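You operate a simulated robot arm through the tools that you are given. There is no shell and no other tool. Be economical: measure what you need, move in short steps, check, and stop when the job is done.

Carry out the task below with a simulated robot arm. There is one attempt and no reset: what you move stays moved.

TASK
Put the square block and the wave block in the teal slotted basket.
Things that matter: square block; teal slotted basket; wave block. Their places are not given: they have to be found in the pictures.

It is judged by the outcome, as a careful person would: the job done as asked, and still so three seconds after it is handed in. It fails if anything else is knocked over, pushed out of place, dropped, spilled or broken.

THE ROBOT
A 7-joint arm with a two-finger parallel gripper, fixed in place. Base frame: the origin is at the foot of the arm, x ahead of it, y to its left, z up; the work surface is at about z = 0. Lengths are in mm, angles in rad, forces in N, time in s.
With the tool pointing down near the work surface it reaches from about 220 to 580 mm from the base axis. Its first joint turns from -1.152 to 1.152 rad. Payload 2.5 kg.
Tool frame: the origin (TCP) lies between the finger pads and is the grasp point; the fingertips stand 23 mm ahead of it; z points along the fingers, y is the line along which they close. The gripper opens to 94 mm. The fingers are 38 mm wide and 10 mm thick; the gripper's body (54 by 96 mm) begins 39 mm behind the TCP.
Orientation is told as [roll, pitch, yaw] about the base's x, y, z axes, in that order, counted from this pose: with the fingers straight down and closing along the base's y, the tool's x points along the base's -x, its y along +y and its z along -z.

THE INTERFACE
- The arm moves only by the tool nudge_tool. Its argument "increments" is one flat list of numbers, 6 for each row, row after row: the shift along the tool's x, y, z in units of 50 mm (1.0 is 50 mm), then the turn, a rotation vector about the tool's x, y, z in units of 4 degrees (1.0 is 4 degrees). In form: [x, y, z, ax, ay, az, x, y, z, ax, ay, az, ...]. A call has 1 to 8 rows; each row shifts and turns the commanded pose from where the row before left it, along the tool's axes as they then stand. "fingers" is the opening, from 0 (shut) to 1 (fully open), set as the call begins (left out, the last holds). A call with a number of a shift or a turn outside -1 to 1 is refused whole. A row lasts 0.2 s, in which the tool goes at most 50 mm and 0.15 rad; a call with a longer step from one row to the next is refused whole, and so is a gripper value outside its range. A pose out of reach is approached as far as the arm can. The call stops where the force on the tool passes 40 N (or 10 N more than at its start, if that is more) or the arm is blocked; 0.2 s more then pass. The fingers move at their own pace (about 108 mm/s each) and stop on an object; they squeeze with about 21 N. The grip force told is the motor's: it shows also when the fingers shut on nothing. Time passes only in rows, and 0.2 s behind the last, so rows that do not move let the fingers close. It gives the time, the measured TCP pose, the force on the tool (base axes), the opening and the grip force at its end, in the units of the frame above (readings bear some noise), and new pictures: "views" is both (left out), scene, wrist or none.
- Cameras (640 x 400 px; columns grow to the right, rows downward): "scene" is fixed at [86.4, -391.2, 552.8]; the picture's right is [0.98, -0.18, 0.00], its down [-0.09, -0.47, -0.88] and it looks along [0.16, 0.86, -0.48] (base axes); focal length 334 px, centre (320, 200). "wrist" rides on the gripper at [-39, 0, -44] in the tool frame; the picture's right is [0.00, -1.00, 0.00], its down [0.97, 0.00, -0.24] and it looks along [0.24, 0.00, 0.97] (tool axes); focal length 218 px, centre (320, 200).
- measure_at(camera, pixels): for up to 12 pixels [column, row] of the newest picture of that camera ("zoom" is the newest enlarged one), the place [x, y, z] in the base frame of the surface seen there, good to about 2 mm. No time passes.
- close_up(camera, box): a new picture of the part [left, top, right, bottom] of that camera's present view, enlarged. No time passes.
- close_job(): hands the job in; it is judged then, once.

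Work in short steps. Measure before you move; look again where a grasp or a placing could have gone wrong, and mend it. You have 60 turns and 120 pictures in all, the two below and enlarged ones among them. Open the gripper and draw the arm clear of the work before you hand the job in, unless the task says otherwise; then end with one line.

The tools are called after "Emit:" by a JSON object that holds its "fn" and its "kwargs". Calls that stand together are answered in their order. nudge_tool: Moves the arm, as the interface text tells. Its arguments: {"type":"object","properties":{"increments":{"type":"array"},"fingers":{"type":"number"},"views":{"type":"string","enum":["both","scene","wrist","none"]}},"required":["increments"]} The other tools are called the same way: measure_at (camera, pixels) gives the place of the surface under pixels of a picture; close_up (camera, box) takes an enlarged picture of a part of a camera's view; close_job () hands the job in.

At the start:

```text
t: 0.0
ee_pos: [313.7, 71.9, 341.9]
tool_rot: [0.001, 0.0, 0.001]
ft_force: [-1.1, -0.2, -0.8]
gripper_width: 93.8
gripper_force: 0.0
```

scene: 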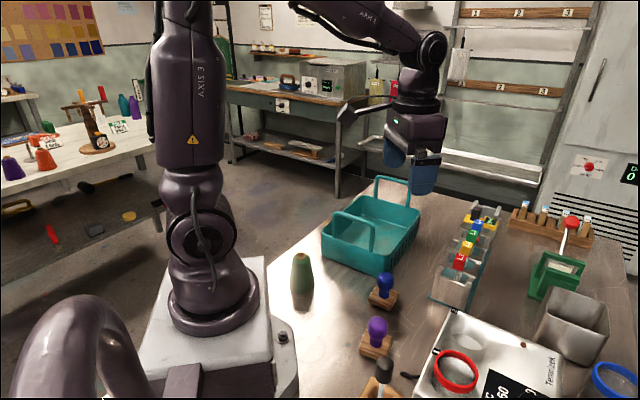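
wrist: 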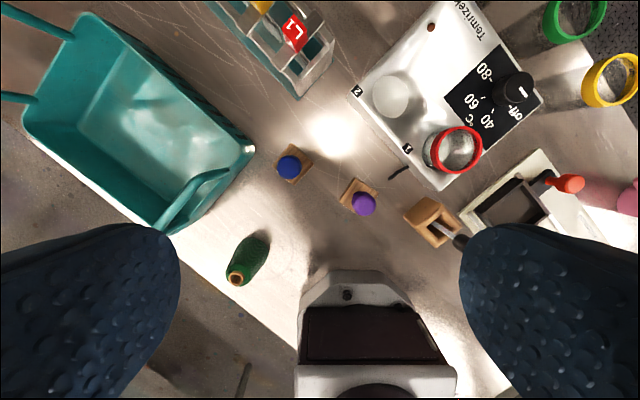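

I'll enlarge the views to identify the blocks and the basket.

Emit:
{"fn": "close_up", "kwargs": {"camera": "scene", "box": [280, 170, 480, 295]}}

Emit:
{"fn": "close_up", "kwargs": {"camera": "scene", "box": [330, 250, 640, 400]}}

Emit:
{"fn": "close_up", "kwargs": {"camera": "wrist", "box": [220, 120, 480, 290]}}

Emit:
{"fn": "close_up", "kwargs": {"camera": "scene", "box": [420, 180, 640, 320]}}

```text
3.20 times, centred on (380, 232) of scene
```

zoom: 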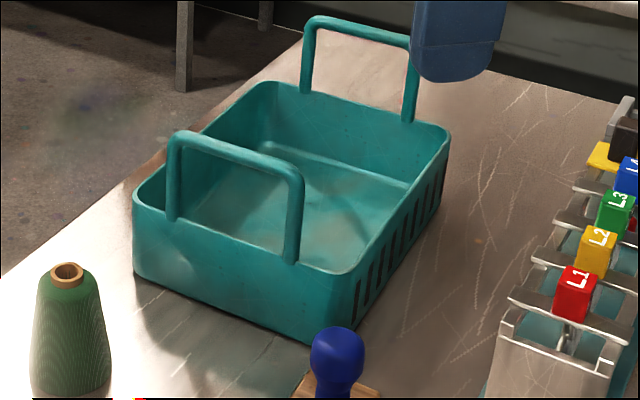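

```text
2.06 times, centred on (485, 325) of scene
```

zoom: 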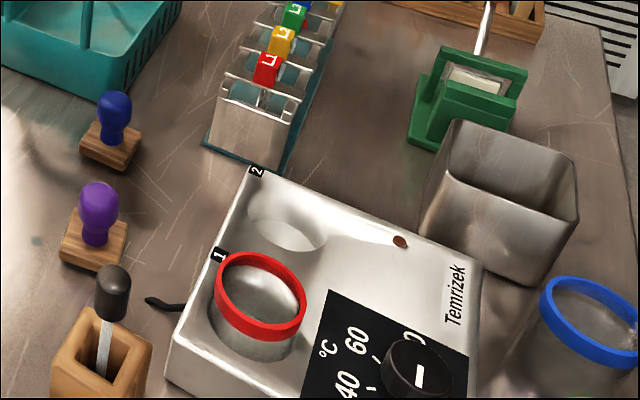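

```text
2.35 times, centred on (350, 205) of wrist
```

zoom: 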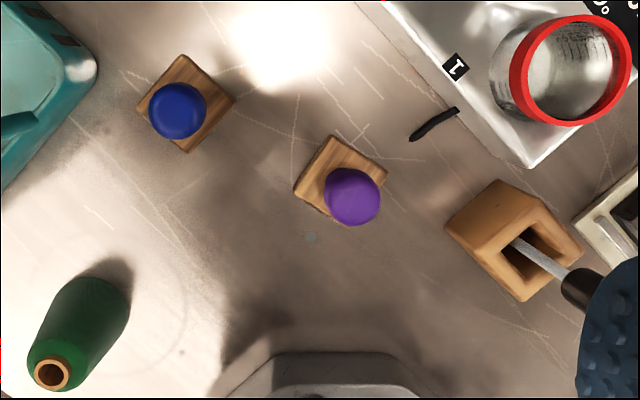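

```text
2.86 times, centred on (530, 250) of scene
```

zoom: 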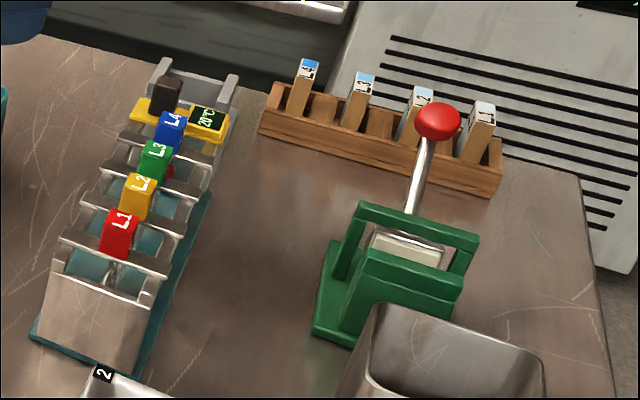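

Two stamps (blue-handled, purple-handled) are candidates. I check the right of the wrist view for others before choosing, and measure.

Emit:
{"fn": "close_up", "kwargs": {"camera": "wrist", "box": [440, 120, 640, 245]}}

Emit:
{"fn": "measure_at", "kwargs": {"camera": "wrist", "pixels": [[288, 167], [294, 144], [312, 160], [297, 183], [363, 204], [356, 178], [384, 192], [340, 198], [440, 220], [235, 278], [140, 120], [249, 148]]}}

Emit:
{"fn": "measure_at", "kwargs": {"camera": "scene", "pixels": [[385, 278], [377, 323], [378, 236], [322, 236], [388, 270], [420, 212], [366, 197], [352, 214], [393, 178], [384, 371], [301, 254], [460, 275]]}}

```text
3.20 times, centred on (540, 182) of wrist
```

zoom: 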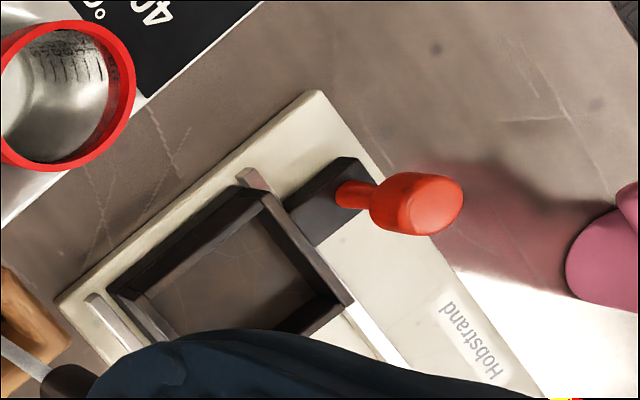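

```text
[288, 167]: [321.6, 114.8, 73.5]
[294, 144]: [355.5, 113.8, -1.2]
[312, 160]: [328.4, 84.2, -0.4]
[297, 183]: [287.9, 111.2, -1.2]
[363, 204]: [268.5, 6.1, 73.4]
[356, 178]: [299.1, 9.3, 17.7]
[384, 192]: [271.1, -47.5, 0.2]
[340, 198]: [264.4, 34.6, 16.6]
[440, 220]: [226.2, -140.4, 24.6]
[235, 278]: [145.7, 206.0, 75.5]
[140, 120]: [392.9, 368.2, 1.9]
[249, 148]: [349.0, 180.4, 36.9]
```

```text
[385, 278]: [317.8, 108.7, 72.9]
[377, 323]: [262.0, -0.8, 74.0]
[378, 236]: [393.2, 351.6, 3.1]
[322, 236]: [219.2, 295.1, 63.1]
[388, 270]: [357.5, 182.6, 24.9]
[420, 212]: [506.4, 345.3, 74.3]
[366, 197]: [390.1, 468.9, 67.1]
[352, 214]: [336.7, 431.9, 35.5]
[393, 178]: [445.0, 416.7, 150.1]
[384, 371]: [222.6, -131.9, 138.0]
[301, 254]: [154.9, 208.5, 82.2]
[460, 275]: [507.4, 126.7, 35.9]
```

Only two stamp blocks are present (blue about [320,112], purple about [265,4], knob tops z≈73). I move above the blue one and look.

Emit:
{"fn": "nudge_tool", "kwargs": {"increments": [-0.126, 0.8, 0, 0, 0, 0, 0, 0, 0.9, 0, 0, 0, 0, 0, 0.9, 0, 0, 0, 0, 0, 0.9, 0, 0, 0, 0, 0, 0.94, 0, 0, 0, 0, 0, 0, 0, 0, 0], "fingers": 1}}

```text
t: 1.4
ee_pos: [320.6, 111.1, 160.8]
tool_rot: [-0.001, 0.0, 0.0]
ft_force: [-0.6, 0.7, 0.0]
gripper_width: 94.1
gripper_force: 0.0
```

scene: 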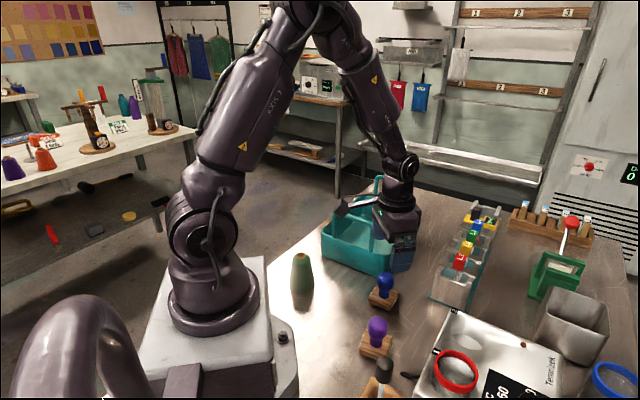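
wrist: 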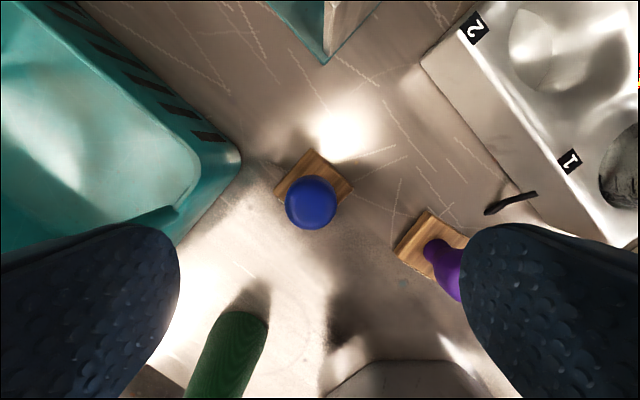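

The blue knob is at wrist (311,203), base corners around (312,150),(275,188),(352,187). I measure these, and the basket corner near the left finger.

Emit:
{"fn": "measure_at", "kwargs": {"camera": "wrist", "pixels": [[311, 203], [287, 203], [335, 203], [311, 180], [311, 227], [312, 152], [277, 188], [350, 187], [240, 160], [180, 215], [430, 215], [399, 250]]}}

```text
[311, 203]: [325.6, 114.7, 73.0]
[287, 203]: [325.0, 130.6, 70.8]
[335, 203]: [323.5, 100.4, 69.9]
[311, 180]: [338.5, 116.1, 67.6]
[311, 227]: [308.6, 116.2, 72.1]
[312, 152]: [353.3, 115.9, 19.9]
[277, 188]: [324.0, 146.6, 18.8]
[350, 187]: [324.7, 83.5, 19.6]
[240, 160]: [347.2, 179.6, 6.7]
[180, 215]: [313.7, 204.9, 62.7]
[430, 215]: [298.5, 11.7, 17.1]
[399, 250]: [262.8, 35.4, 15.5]
```

Knob centre is about [323.5,115.3], 31–34 mm wide, base top z≈19. I descend to z=50 with the gripper partly open.

Emit:
{"fn": "nudge_tool", "kwargs": {"increments": [-0.06, 0.084, 0, 0, 0, 0, 0, 0, 0.8, 0, 0, 0, 0, 0, 0.8, 0, 0, 0, 0, 0, 0.616, 0, 0, 0, 0, 0, 0, 0, 0, 0], "fingers": 0.75}}

```text
t: 2.6
ee_pos: [322.6, 115.0, 48.2]
tool_rot: [0.0, 0.0, 0.002]
ft_force: [-0.3, 0.1, 1.0]
gripper_width: 70.5
gripper_force: 0.0
```

scene: 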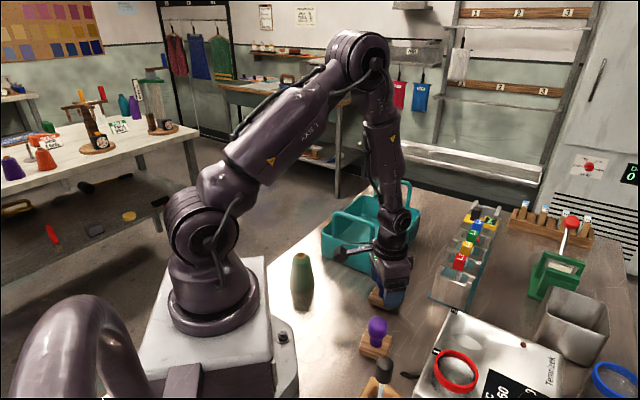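
wrist: 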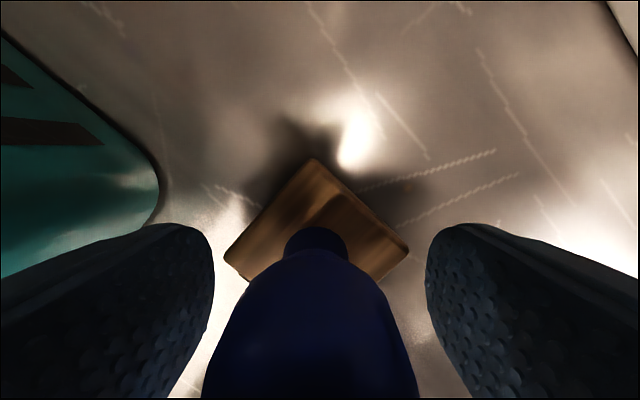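

The knob sits between the fingers. I close on it.

Emit:
{"fn": "nudge_tool", "kwargs": {"increments": [0, 0, 0, 0, 0, 0, 0, 0, 0, 0, 0, 0, 0, 0, 0, 0, 0, 0], "fingers": 0, "views": "none"}}

Emit:
{"fn": "nudge_tool", "kwargs": {"increments": [0, 0, -0.4, 0, 0, 0, 0, 0, -0.8, 0, 0, 0, 0, 0, -1, 0, 0, 0, 0, 0, -1, 0, 0, 0, 0, 0, -0.9, 0, 0, 0, 0, 0, 0, 0, 0, 0]}}

```text
t: 3.4
ee_pos: [322.3, 115.6, 50.2]
tool_rot: [-0.001, -0.003, -0.001]
ft_force: [0.8, 0.3, 0.1]
gripper_width: 34.6
gripper_force: 20.7
```

```text
t: 4.8
ee_pos: [322.1, 114.5, 254.1]
tool_rot: [0.002, 0.0, 0.0]
ft_force: [0.4, 0.6, -1.2]
gripper_width: 34.6
gripper_force: 20.9
```

scene: 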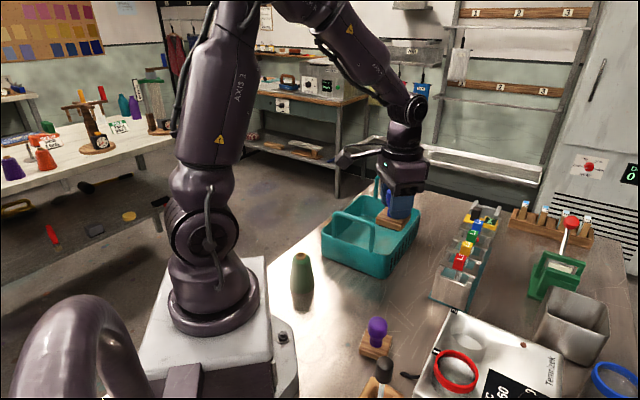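
wrist: 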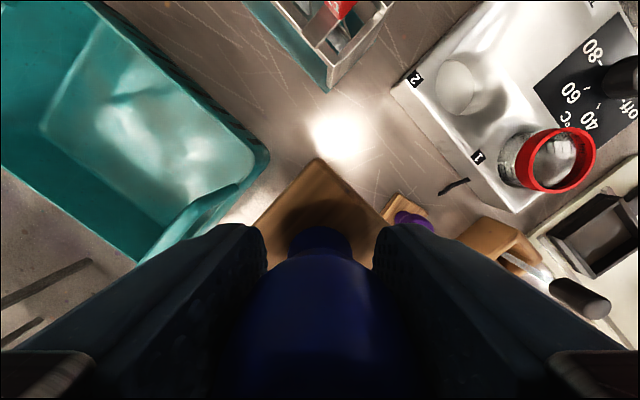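

The blue stamp is held and bottom is at z≈204, above the basket handles (150). I carry it over the basket's right part, about [391,300].

Emit:
{"fn": "nudge_tool", "kwargs": {"increments": [-0.28, 0.74, 0, 0, 0, 0, -0.28, 0.74, 0, 0, 0, 0, -0.28, 0.74, 0, 0, 0, 0, -0.28, 0.74, 0, 0, 0, 0, -0.28, 0.74, 0, 0, 0, 0, 0, 0, 0, 0, 0, 0]}}

```text
t: 6.2
ee_pos: [392.7, 301.2, 255.1]
tool_rot: [0.0, 0.001, -0.001]
ft_force: [0.1, 0.2, -0.8]
gripper_width: 34.3
gripper_force: 20.9
```

scene: 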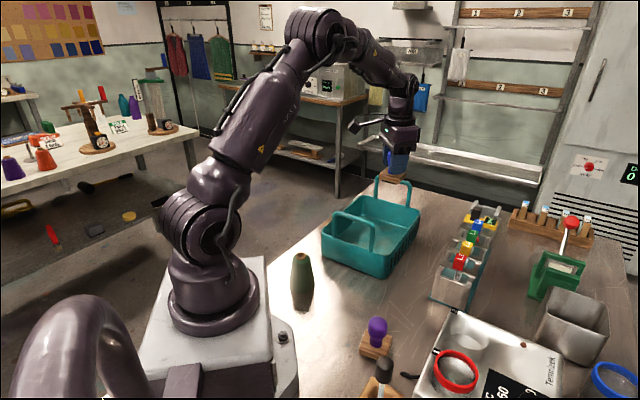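
wrist: 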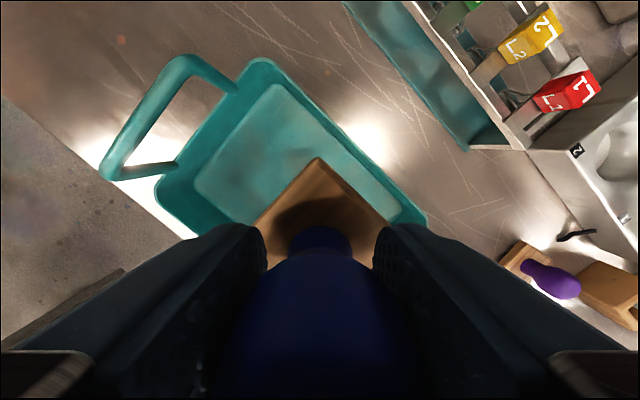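

Measuring the basket's rim, floor and handles now that it's clear in view.

Emit:
{"fn": "measure_at", "kwargs": {"camera": "wrist", "pixels": [[280, 84], [195, 190], [400, 205], [262, 60], [158, 188], [425, 215], [240, 140], [185, 62], [106, 165]]}}

Emit:
{"fn": "close_up", "kwargs": {"camera": "scene", "box": [310, 170, 438, 290]}}

Emit:
{"fn": "measure_at", "kwargs": {"camera": "scene", "pixels": [[338, 212], [373, 226], [377, 181], [407, 186], [323, 233], [389, 255], [420, 208], [395, 232], [395, 240]]}}

```text
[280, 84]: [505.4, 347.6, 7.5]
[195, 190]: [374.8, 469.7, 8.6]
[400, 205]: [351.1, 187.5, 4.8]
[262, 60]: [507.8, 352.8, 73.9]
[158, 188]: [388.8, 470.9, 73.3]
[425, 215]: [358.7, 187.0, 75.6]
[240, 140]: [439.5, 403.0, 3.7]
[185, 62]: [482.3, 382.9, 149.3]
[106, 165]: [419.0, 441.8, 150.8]
```

```text
3.33 times, centred on (374, 230) of scene
```

zoom: 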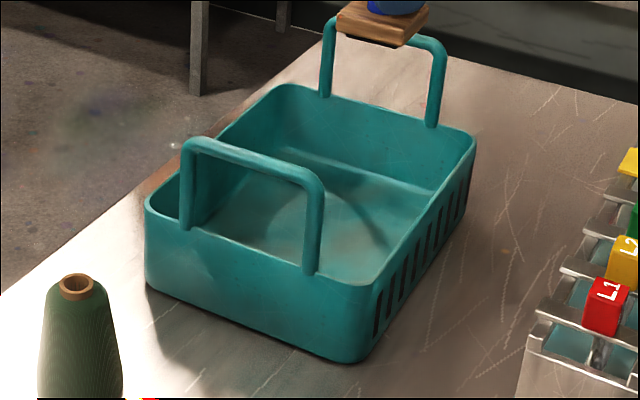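

```text
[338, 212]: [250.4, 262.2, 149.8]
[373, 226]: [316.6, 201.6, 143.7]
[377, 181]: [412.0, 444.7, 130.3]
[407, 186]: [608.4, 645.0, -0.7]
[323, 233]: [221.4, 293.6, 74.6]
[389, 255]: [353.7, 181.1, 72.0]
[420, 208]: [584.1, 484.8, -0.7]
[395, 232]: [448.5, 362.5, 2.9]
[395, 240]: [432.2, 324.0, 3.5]
```

Basket centre ≈[366,326], floor z≈4, handles ±123 mm from centre along the long axis. I shift to [401,334] and lower partway, leaving room for the second stamp.

Emit:
{"fn": "nudge_tool", "kwargs": {"increments": [-0.166, 0.66, 0, 0, 0, 0, 0, 0, 0, 0, 0, 0, 0, 0, 0.8, 0, 0, 0, 0, 0, 0.8, 0, 0, 0, 0, 0, 0.8, 0, 0, 0, 0, 0, 0.7, 0, 0, 0, 0, 0, 0, 0, 0, 0]}}

```text
t: 7.8
ee_pos: [400.5, 333.0, 98.7]
tool_rot: [0.001, 0.0, 0.0]
ft_force: [0.2, -0.4, -2.0]
gripper_width: 34.4
gripper_force: 21.1
```

scene: 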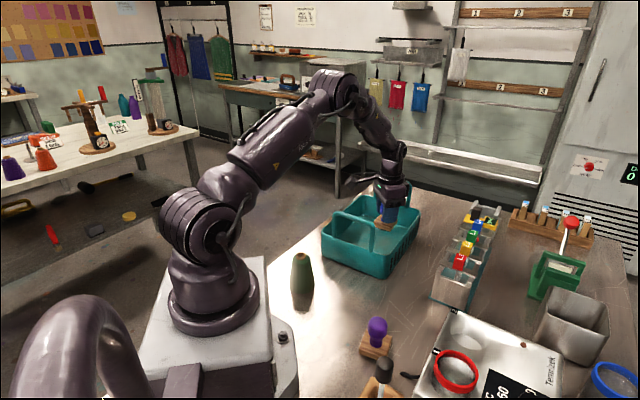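
wrist: 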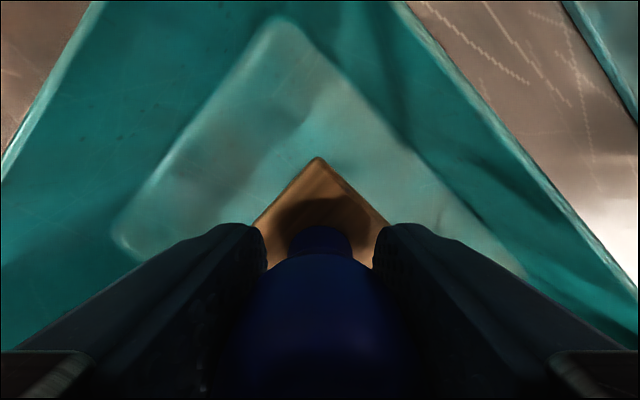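

The block is well inside the walls. I lower the rest, to about z=55.

Emit:
{"fn": "nudge_tool", "kwargs": {"increments": [0, 0, 0.4, 0, 0, 0, 0, 0, 0.3, 0, 0, 0, 0, 0, 0.16, 0, 0, 0, 0, 0, 0, 0, 0, 0], "views": "wrist"}}

```text
t: 8.8
ee_pos: [400.7, 332.5, 55.8]
tool_rot: [0.001, -0.001, 0.0]
ft_force: [-0.3, -0.9, -0.7]
gripper_width: 34.3
gripper_force: 20.9
```

wrist: 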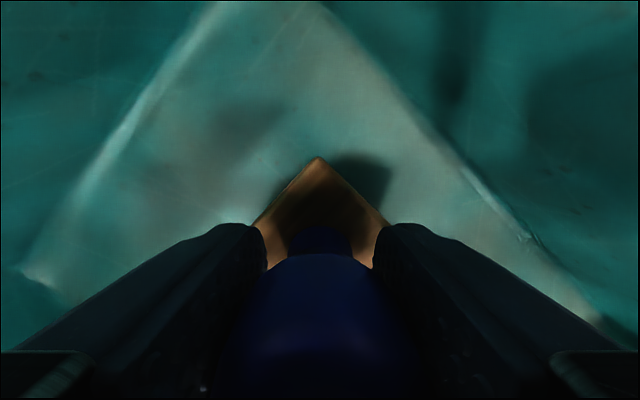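

The block is about a millimetre off the floor. I ease 1.5 mm down, open to about 55 mm, then rise straight up.

Emit:
{"fn": "nudge_tool", "kwargs": {"increments": [0, 0, 0.03, 0, 0, 0, 0, 0, 0, 0, 0, 0], "views": "none"}}

Emit:
{"fn": "nudge_tool", "kwargs": {"increments": [0, 0, 0, 0, 0, 0, 0, 0, 0, 0, 0, 0, 0, 0, 0, 0, 0, 0, 0, 0, -0.5, 0, 0, 0, 0, 0, -0.9, 0, 0, 0, 0, 0, -0.9, 0, 0, 0, 0, 0, -0.9, 0, 0, 0, 0, 0, 0, 0, 0, 0], "fingers": 0.58}}

```text
t: 9.4
ee_pos: [401.0, 332.5, 54.0]
tool_rot: [-0.001, 0.0, -0.001]
ft_force: [0.4, 0.6, -0.7]
gripper_width: 34.5
gripper_force: 20.7
```

```text
t: 11.2
ee_pos: [401.3, 332.9, 215.9]
tool_rot: [0.0, 0.0, 0.0]
ft_force: [-0.4, -0.2, 0.7]
gripper_width: 54.6
gripper_force: 0.1
```

scene: 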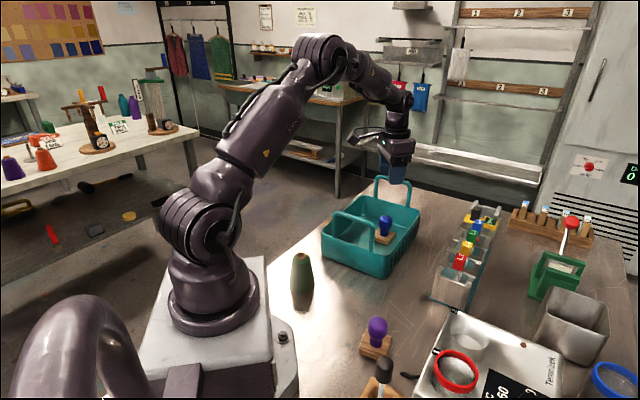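
wrist: 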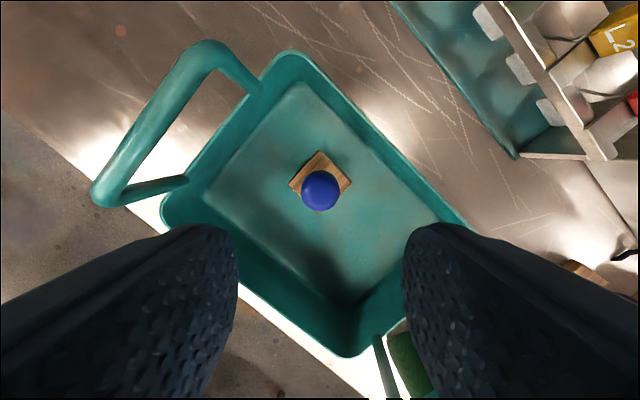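

Blue stands upright in the basket. Now over to the purple stamp at about [270,6].

Emit:
{"fn": "nudge_tool", "kwargs": {"increments": [0.3275, -0.8175, 0, 0, 0, 0, 0.3275, -0.8175, 0, 0, 0, 0, 0.3275, -0.8175, 0, 0, 0, 0, 0.3275, -0.8175, 0, 0, 0, 0, 0.3275, -0.8175, 0, 0, 0, 0, 0.3275, -0.8175, 0, 0, 0, 0, 0.3275, -0.8175, 0, 0, 0, 0, 0.3275, -0.8175, 0, 0, 0, 0], "fingers": 0.75}}

```text
t: 13.0
ee_pos: [270.1, 7.1, 215.1]
tool_rot: [0.0, 0.0, 0.001]
ft_force: [-0.3, -0.3, -0.6]
gripper_width: 70.2
gripper_force: 0.1
```

scene: 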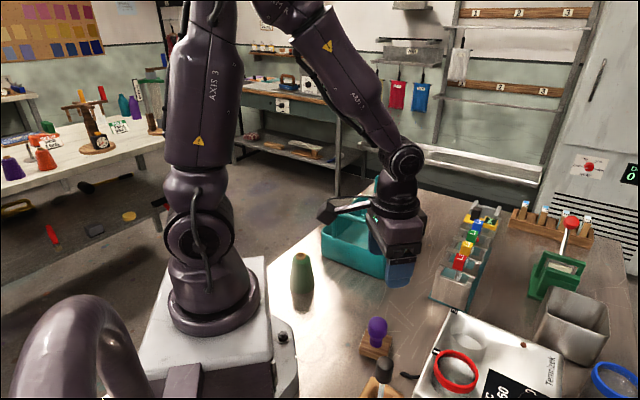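
wrist: 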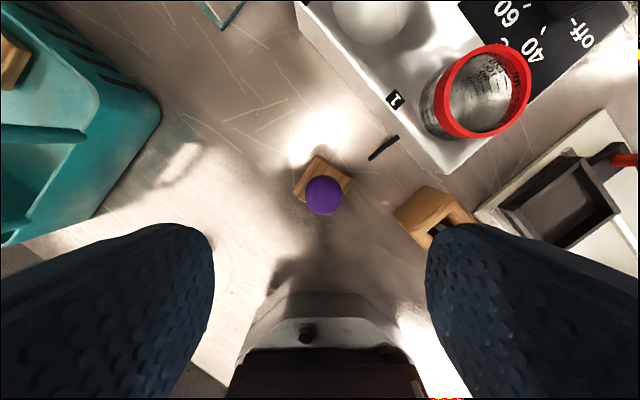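

Purple knob at wrist (323,196); the wooden holder (430,210) is to its right. Measuring for finger clearance.

Emit:
{"fn": "measure_at", "kwargs": {"camera": "wrist", "pixels": [[323, 196], [307, 196], [340, 196], [323, 180], [323, 211], [318, 156], [294, 188], [352, 181], [394, 212], [427, 187], [384, 148], [438, 228]]}}

Emit:
{"fn": "measure_at", "kwargs": {"camera": "scene", "pixels": [[377, 329], [385, 364], [363, 390], [375, 383], [281, 337], [405, 376]]}}

```text
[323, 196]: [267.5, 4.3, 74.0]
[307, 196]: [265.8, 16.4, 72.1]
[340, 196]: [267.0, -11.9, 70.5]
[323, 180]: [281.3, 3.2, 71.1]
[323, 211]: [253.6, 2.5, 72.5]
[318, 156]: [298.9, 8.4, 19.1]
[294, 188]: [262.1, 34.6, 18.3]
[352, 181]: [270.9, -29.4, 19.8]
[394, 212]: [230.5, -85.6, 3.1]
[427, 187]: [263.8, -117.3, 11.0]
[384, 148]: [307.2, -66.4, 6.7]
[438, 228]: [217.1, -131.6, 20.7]
```

```text
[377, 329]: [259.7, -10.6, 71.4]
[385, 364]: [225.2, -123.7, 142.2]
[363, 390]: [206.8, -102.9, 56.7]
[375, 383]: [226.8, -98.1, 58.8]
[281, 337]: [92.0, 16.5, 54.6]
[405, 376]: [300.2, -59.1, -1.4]
```

Knob centre ≈[267,3], everything else is over 40 mm away from the fingers. Descending to z=50.

Emit:
{"fn": "nudge_tool", "kwargs": {"increments": [0.06, -0.08, 0, 0, 0, 0, 0, 0, 0.9, 0, 0, 0, 0, 0, 0.9, 0, 0, 0, 0, 0, 0.9, 0, 0, 0, 0, 0, 0.6, 0, 0, 0, 0, 0, 0, 0, 0, 0]}}

```text
t: 14.4
ee_pos: [268.2, 1.4, 50.5]
tool_rot: [0.001, -0.002, 0.001]
ft_force: [-0.3, -0.1, 0.4]
gripper_width: 70.5
gripper_force: 0.0
```

scene: 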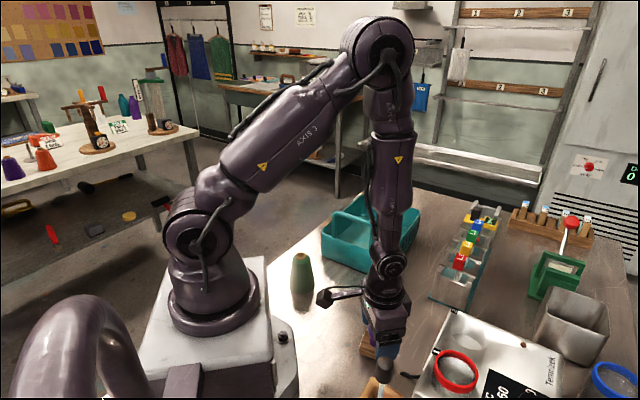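
wrist: 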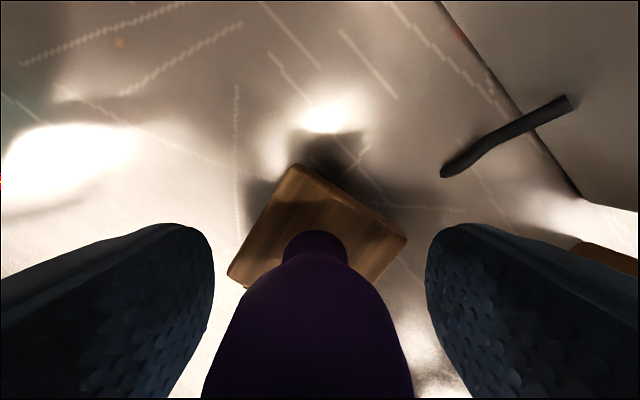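

Knob is between the fingers; close and lift.

Emit:
{"fn": "nudge_tool", "kwargs": {"increments": [0, 0, 0, 0, 0, 0, 0, 0, 0, 0, 0, 0, 0, 0, 0, 0, 0, 0], "fingers": 0, "views": "none"}}

Emit:
{"fn": "nudge_tool", "kwargs": {"increments": [0, 0, -0.4, 0, 0, 0, 0, 0, -0.8, 0, 0, 0, 0, 0, -1, 0, 0, 0, 0, 0, -1, 0, 0, 0, 0, 0, -0.98, 0, 0, 0, 0, 0, 0, 0, 0, 0]}}

```text
t: 15.2
ee_pos: [266.4, 1.5, 50.2]
tool_rot: [-0.001, 0.0, 0.001]
ft_force: [-0.6, -0.6, 0.4]
gripper_width: 35.1
gripper_force: 20.9
```

```text
t: 16.6
ee_pos: [265.3, 2.8, 258.3]
tool_rot: [0.001, -0.001, 0.001]
ft_force: [-0.2, 0.0, -0.5]
gripper_width: 35.1
gripper_force: 21.5
```

scene: 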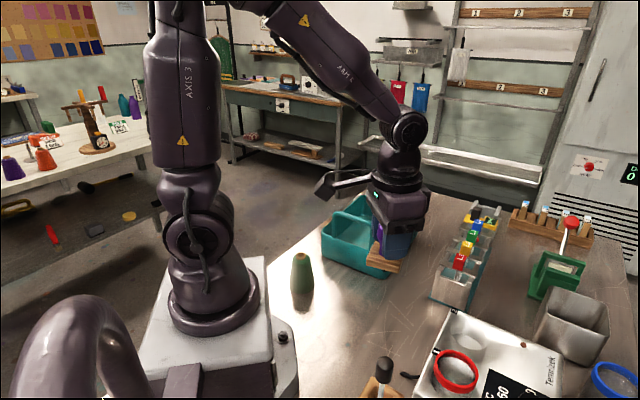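
wrist: 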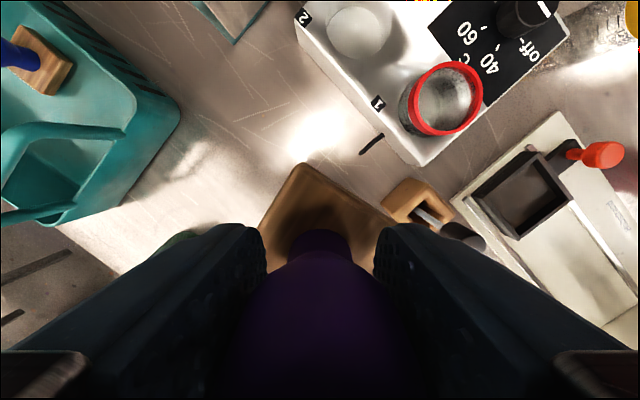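

Held. A bracket on the wrist sticks out at scene (325,185); I measure it to check it will clear the near handle when lowering.

Emit:
{"fn": "measure_at", "kwargs": {"camera": "scene", "pixels": [[325, 186], [319, 192], [345, 184], [365, 177], [385, 185], [390, 250], [382, 265]]}}

Emit:
{"fn": "close_up", "kwargs": {"camera": "scene", "box": [300, 110, 460, 290]}}

```text
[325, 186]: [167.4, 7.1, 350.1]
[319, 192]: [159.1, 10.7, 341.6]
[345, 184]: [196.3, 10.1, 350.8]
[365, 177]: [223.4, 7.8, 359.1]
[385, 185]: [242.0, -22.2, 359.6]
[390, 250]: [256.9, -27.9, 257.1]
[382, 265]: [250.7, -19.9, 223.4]
```

```text
2.22 times, centred on (380, 200) of scene
```

zoom: 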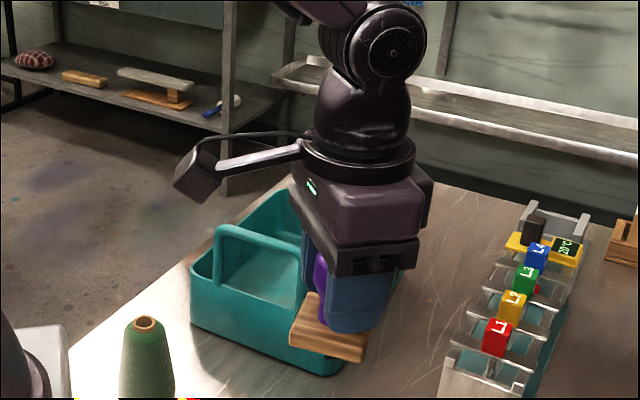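

The bracket would pass ~40 mm beside the near handle with the stamp at [331,318]; fine. Carrying the stamp over.

Emit:
{"fn": "nudge_tool", "kwargs": {"increments": [-0.1886, 0.9, 0, 0, 0, 0, -0.1886, 0.9, 0, 0, 0, 0, -0.1886, 0.9, 0, 0, 0, 0, -0.1886, 0.9, 0, 0, 0, 0, -0.1886, 0.9, 0, 0, 0, 0, -0.1886, 0.9, 0, 0, 0, 0, -0.1886, 0.9, 0, 0, 0, 0, 0, 0, 0, 0, 0, 0]}}

```text
t: 18.4
ee_pos: [331.9, 318.5, 259.0]
tool_rot: [0.0, 0.0, -0.002]
ft_force: [-0.5, -0.3, -0.7]
gripper_width: 35.3
gripper_force: 21.0
```

scene: 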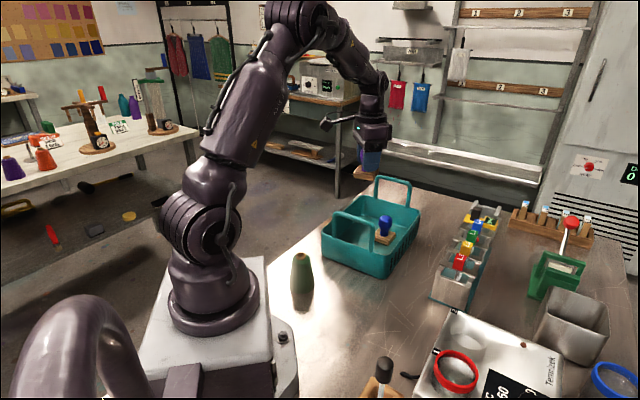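
wrist: 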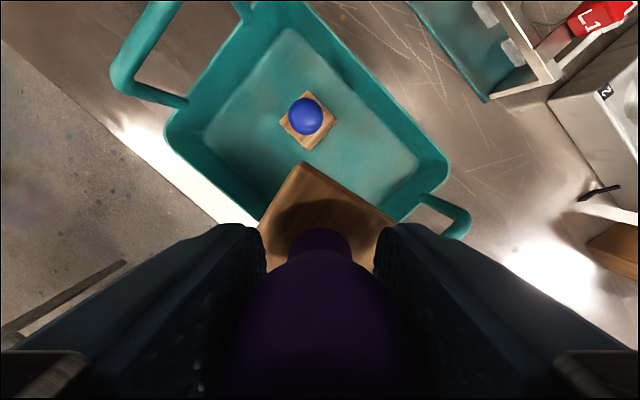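

Lowering partway to z≈98.

Emit:
{"fn": "nudge_tool", "kwargs": {"increments": [0, 0, 0.8, 0, 0, 0, 0, 0, 0.8, 0, 0, 0, 0, 0, 0.8, 0, 0, 0, 0, 0, 0.8, 0, 0, 0, 0, 0, 0, 0, 0, 0]}}

```text
t: 19.6
ee_pos: [333.2, 317.8, 97.2]
tool_rot: [0.0, 0.0, 0.0]
ft_force: [0.2, -0.4, -0.7]
gripper_width: 35.3
gripper_force: 21.4
```

scene: 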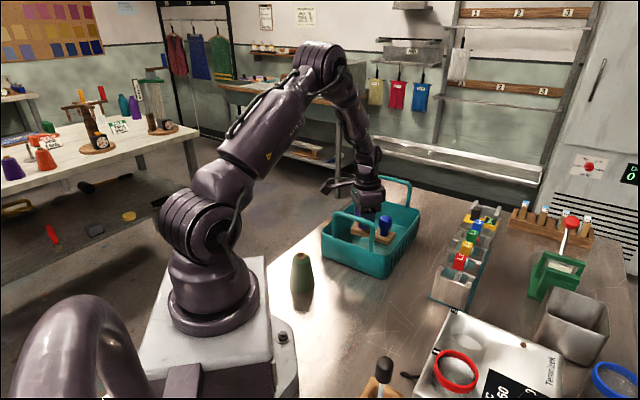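
wrist: 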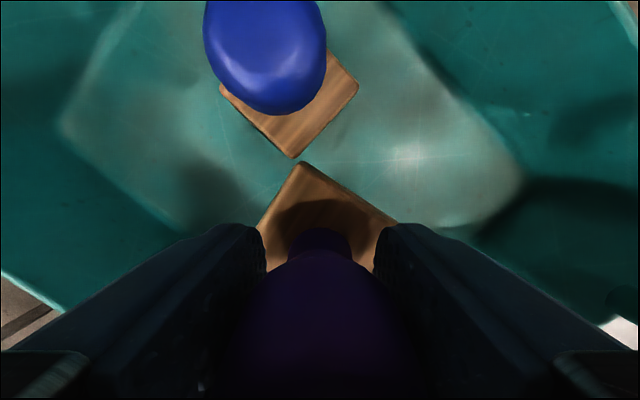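

Blue and purple bases nearly meet at (300,158) in view but are offset; I back off 5 mm in x for margin and lower to z≈54.

Emit:
{"fn": "nudge_tool", "kwargs": {"increments": [0.1, 0, 0, 0, 0, 0, 0, 0, 0.4, 0, 0, 0, 0, 0, 0.3, 0, 0, 0, 0, 0, 0.15, 0, 0, 0, 0, 0, 0, 0, 0, 0], "views": "wrist"}}

```text
t: 20.8
ee_pos: [328.3, 316.4, 55.6]
tool_rot: [-0.001, 0.0, 0.002]
ft_force: [-0.2, -0.6, -1.4]
gripper_width: 34.8
gripper_force: 20.9
```

wrist: 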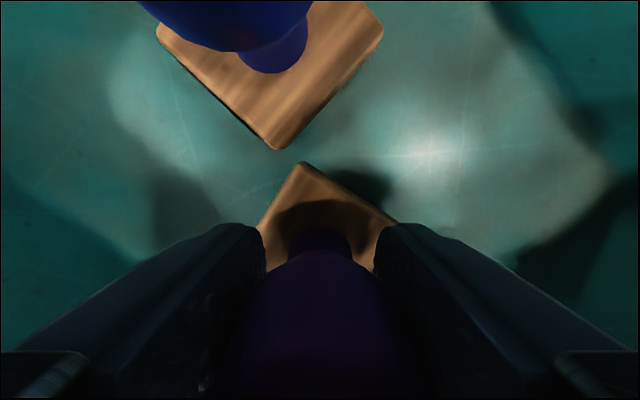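

Clear of the blue block. Ease down 1.5 mm, open to 55 mm, and rise.

Emit:
{"fn": "nudge_tool", "kwargs": {"increments": [0, 0, 0.03, 0, 0, 0, 0, 0, 0, 0, 0, 0], "views": "none"}}

Emit:
{"fn": "nudge_tool", "kwargs": {"increments": [0, 0, 0, 0, 0, 0, 0, 0, 0, 0, 0, 0, 0, 0, 0, 0, 0, 0, 0, 0, -0.5, 0, 0, 0, 0, 0, -0.9, 0, 0, 0, 0, 0, -1, 0, 0, 0, 0, 0, -1, 0, 0, 0, 0, 0, -1, 0, 0, 0], "fingers": 0.58}}

```text
t: 21.4
ee_pos: [327.0, 316.7, 55.4]
tool_rot: [-0.001, -0.001, -0.001]
ft_force: [0.1, 0.3, -0.7]
gripper_width: 35.2
gripper_force: 21.1
```

```text
t: 23.2
ee_pos: [327.4, 317.3, 275.2]
tool_rot: [0.0, 0.001, 0.0]
ft_force: [-0.4, -0.6, -0.1]
gripper_width: 54.6
gripper_force: 0.0
```

scene: 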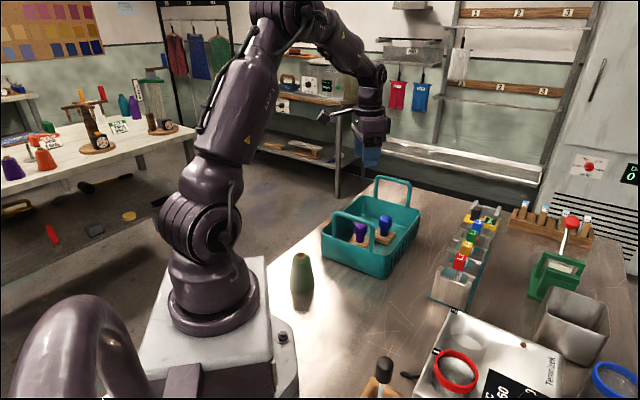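
wrist: 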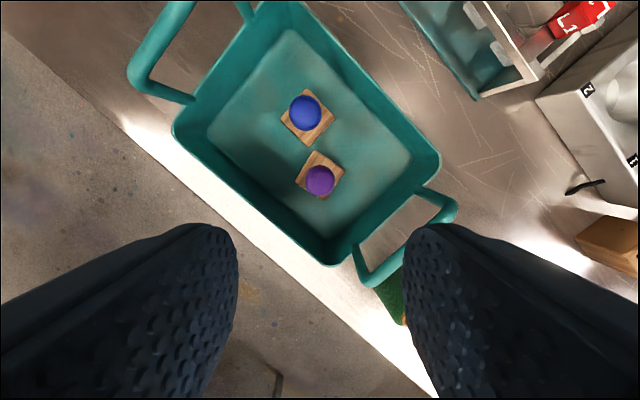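

Both stamps stand upright in the basket. I draw the arm clear toward the middle, which also lets me check the right of the table for any other block.

Emit:
{"fn": "nudge_tool", "kwargs": {"increments": [0, -0.95, -0.25, 0, 0, 0, 0, -0.95, -0.25, 0, 0, 0, 0, -0.95, -0.25, 0, 0, 0, 0, -0.95, -0.25, 0, 0, 0, 0, -0.95, -0.25, 0, 0, 0, 0, -0.95, 0, 0, 0, 0, 0, -0.95, 0, 0, 0, 0, 0, -0.95, 0, 0, 0, 0], "fingers": 1}}

```text
t: 25.0
ee_pos: [328.0, -64.2, 338.6]
tool_rot: [0.0, -0.001, 0.001]
ft_force: [0.2, -0.4, 0.7]
gripper_width: 94.0
gripper_force: 0.0
```

scene: 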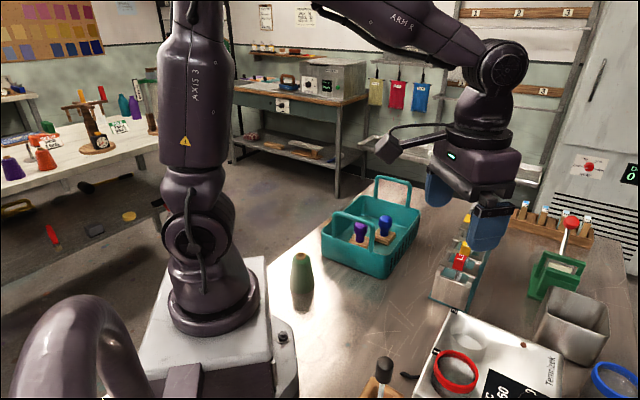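
wrist: 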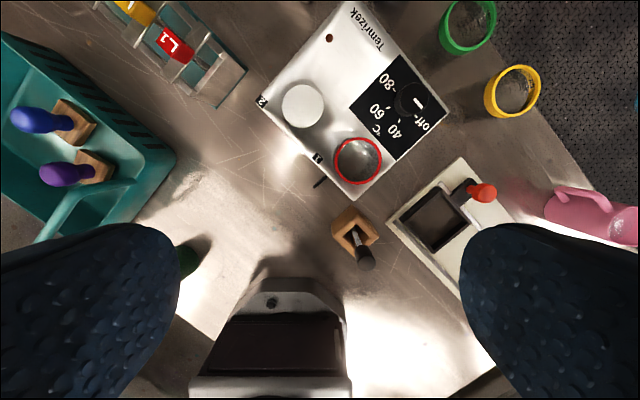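

No other stamp blocks are on the table, both are upright in the basket, and nothing else has moved. I hand in.

Emit:
{"fn": "close_job", "kwargs": {}}

```text
The job is handed in.
```

Both stamp blocks, the blue-handled and the purple-handled one, are standing upright in the teal slotted basket, and the arm is clear with the gripper open. I took them to be the square and wave blocks because they were the only stamp blocks I could find; I never saw a square or wave marking on either.
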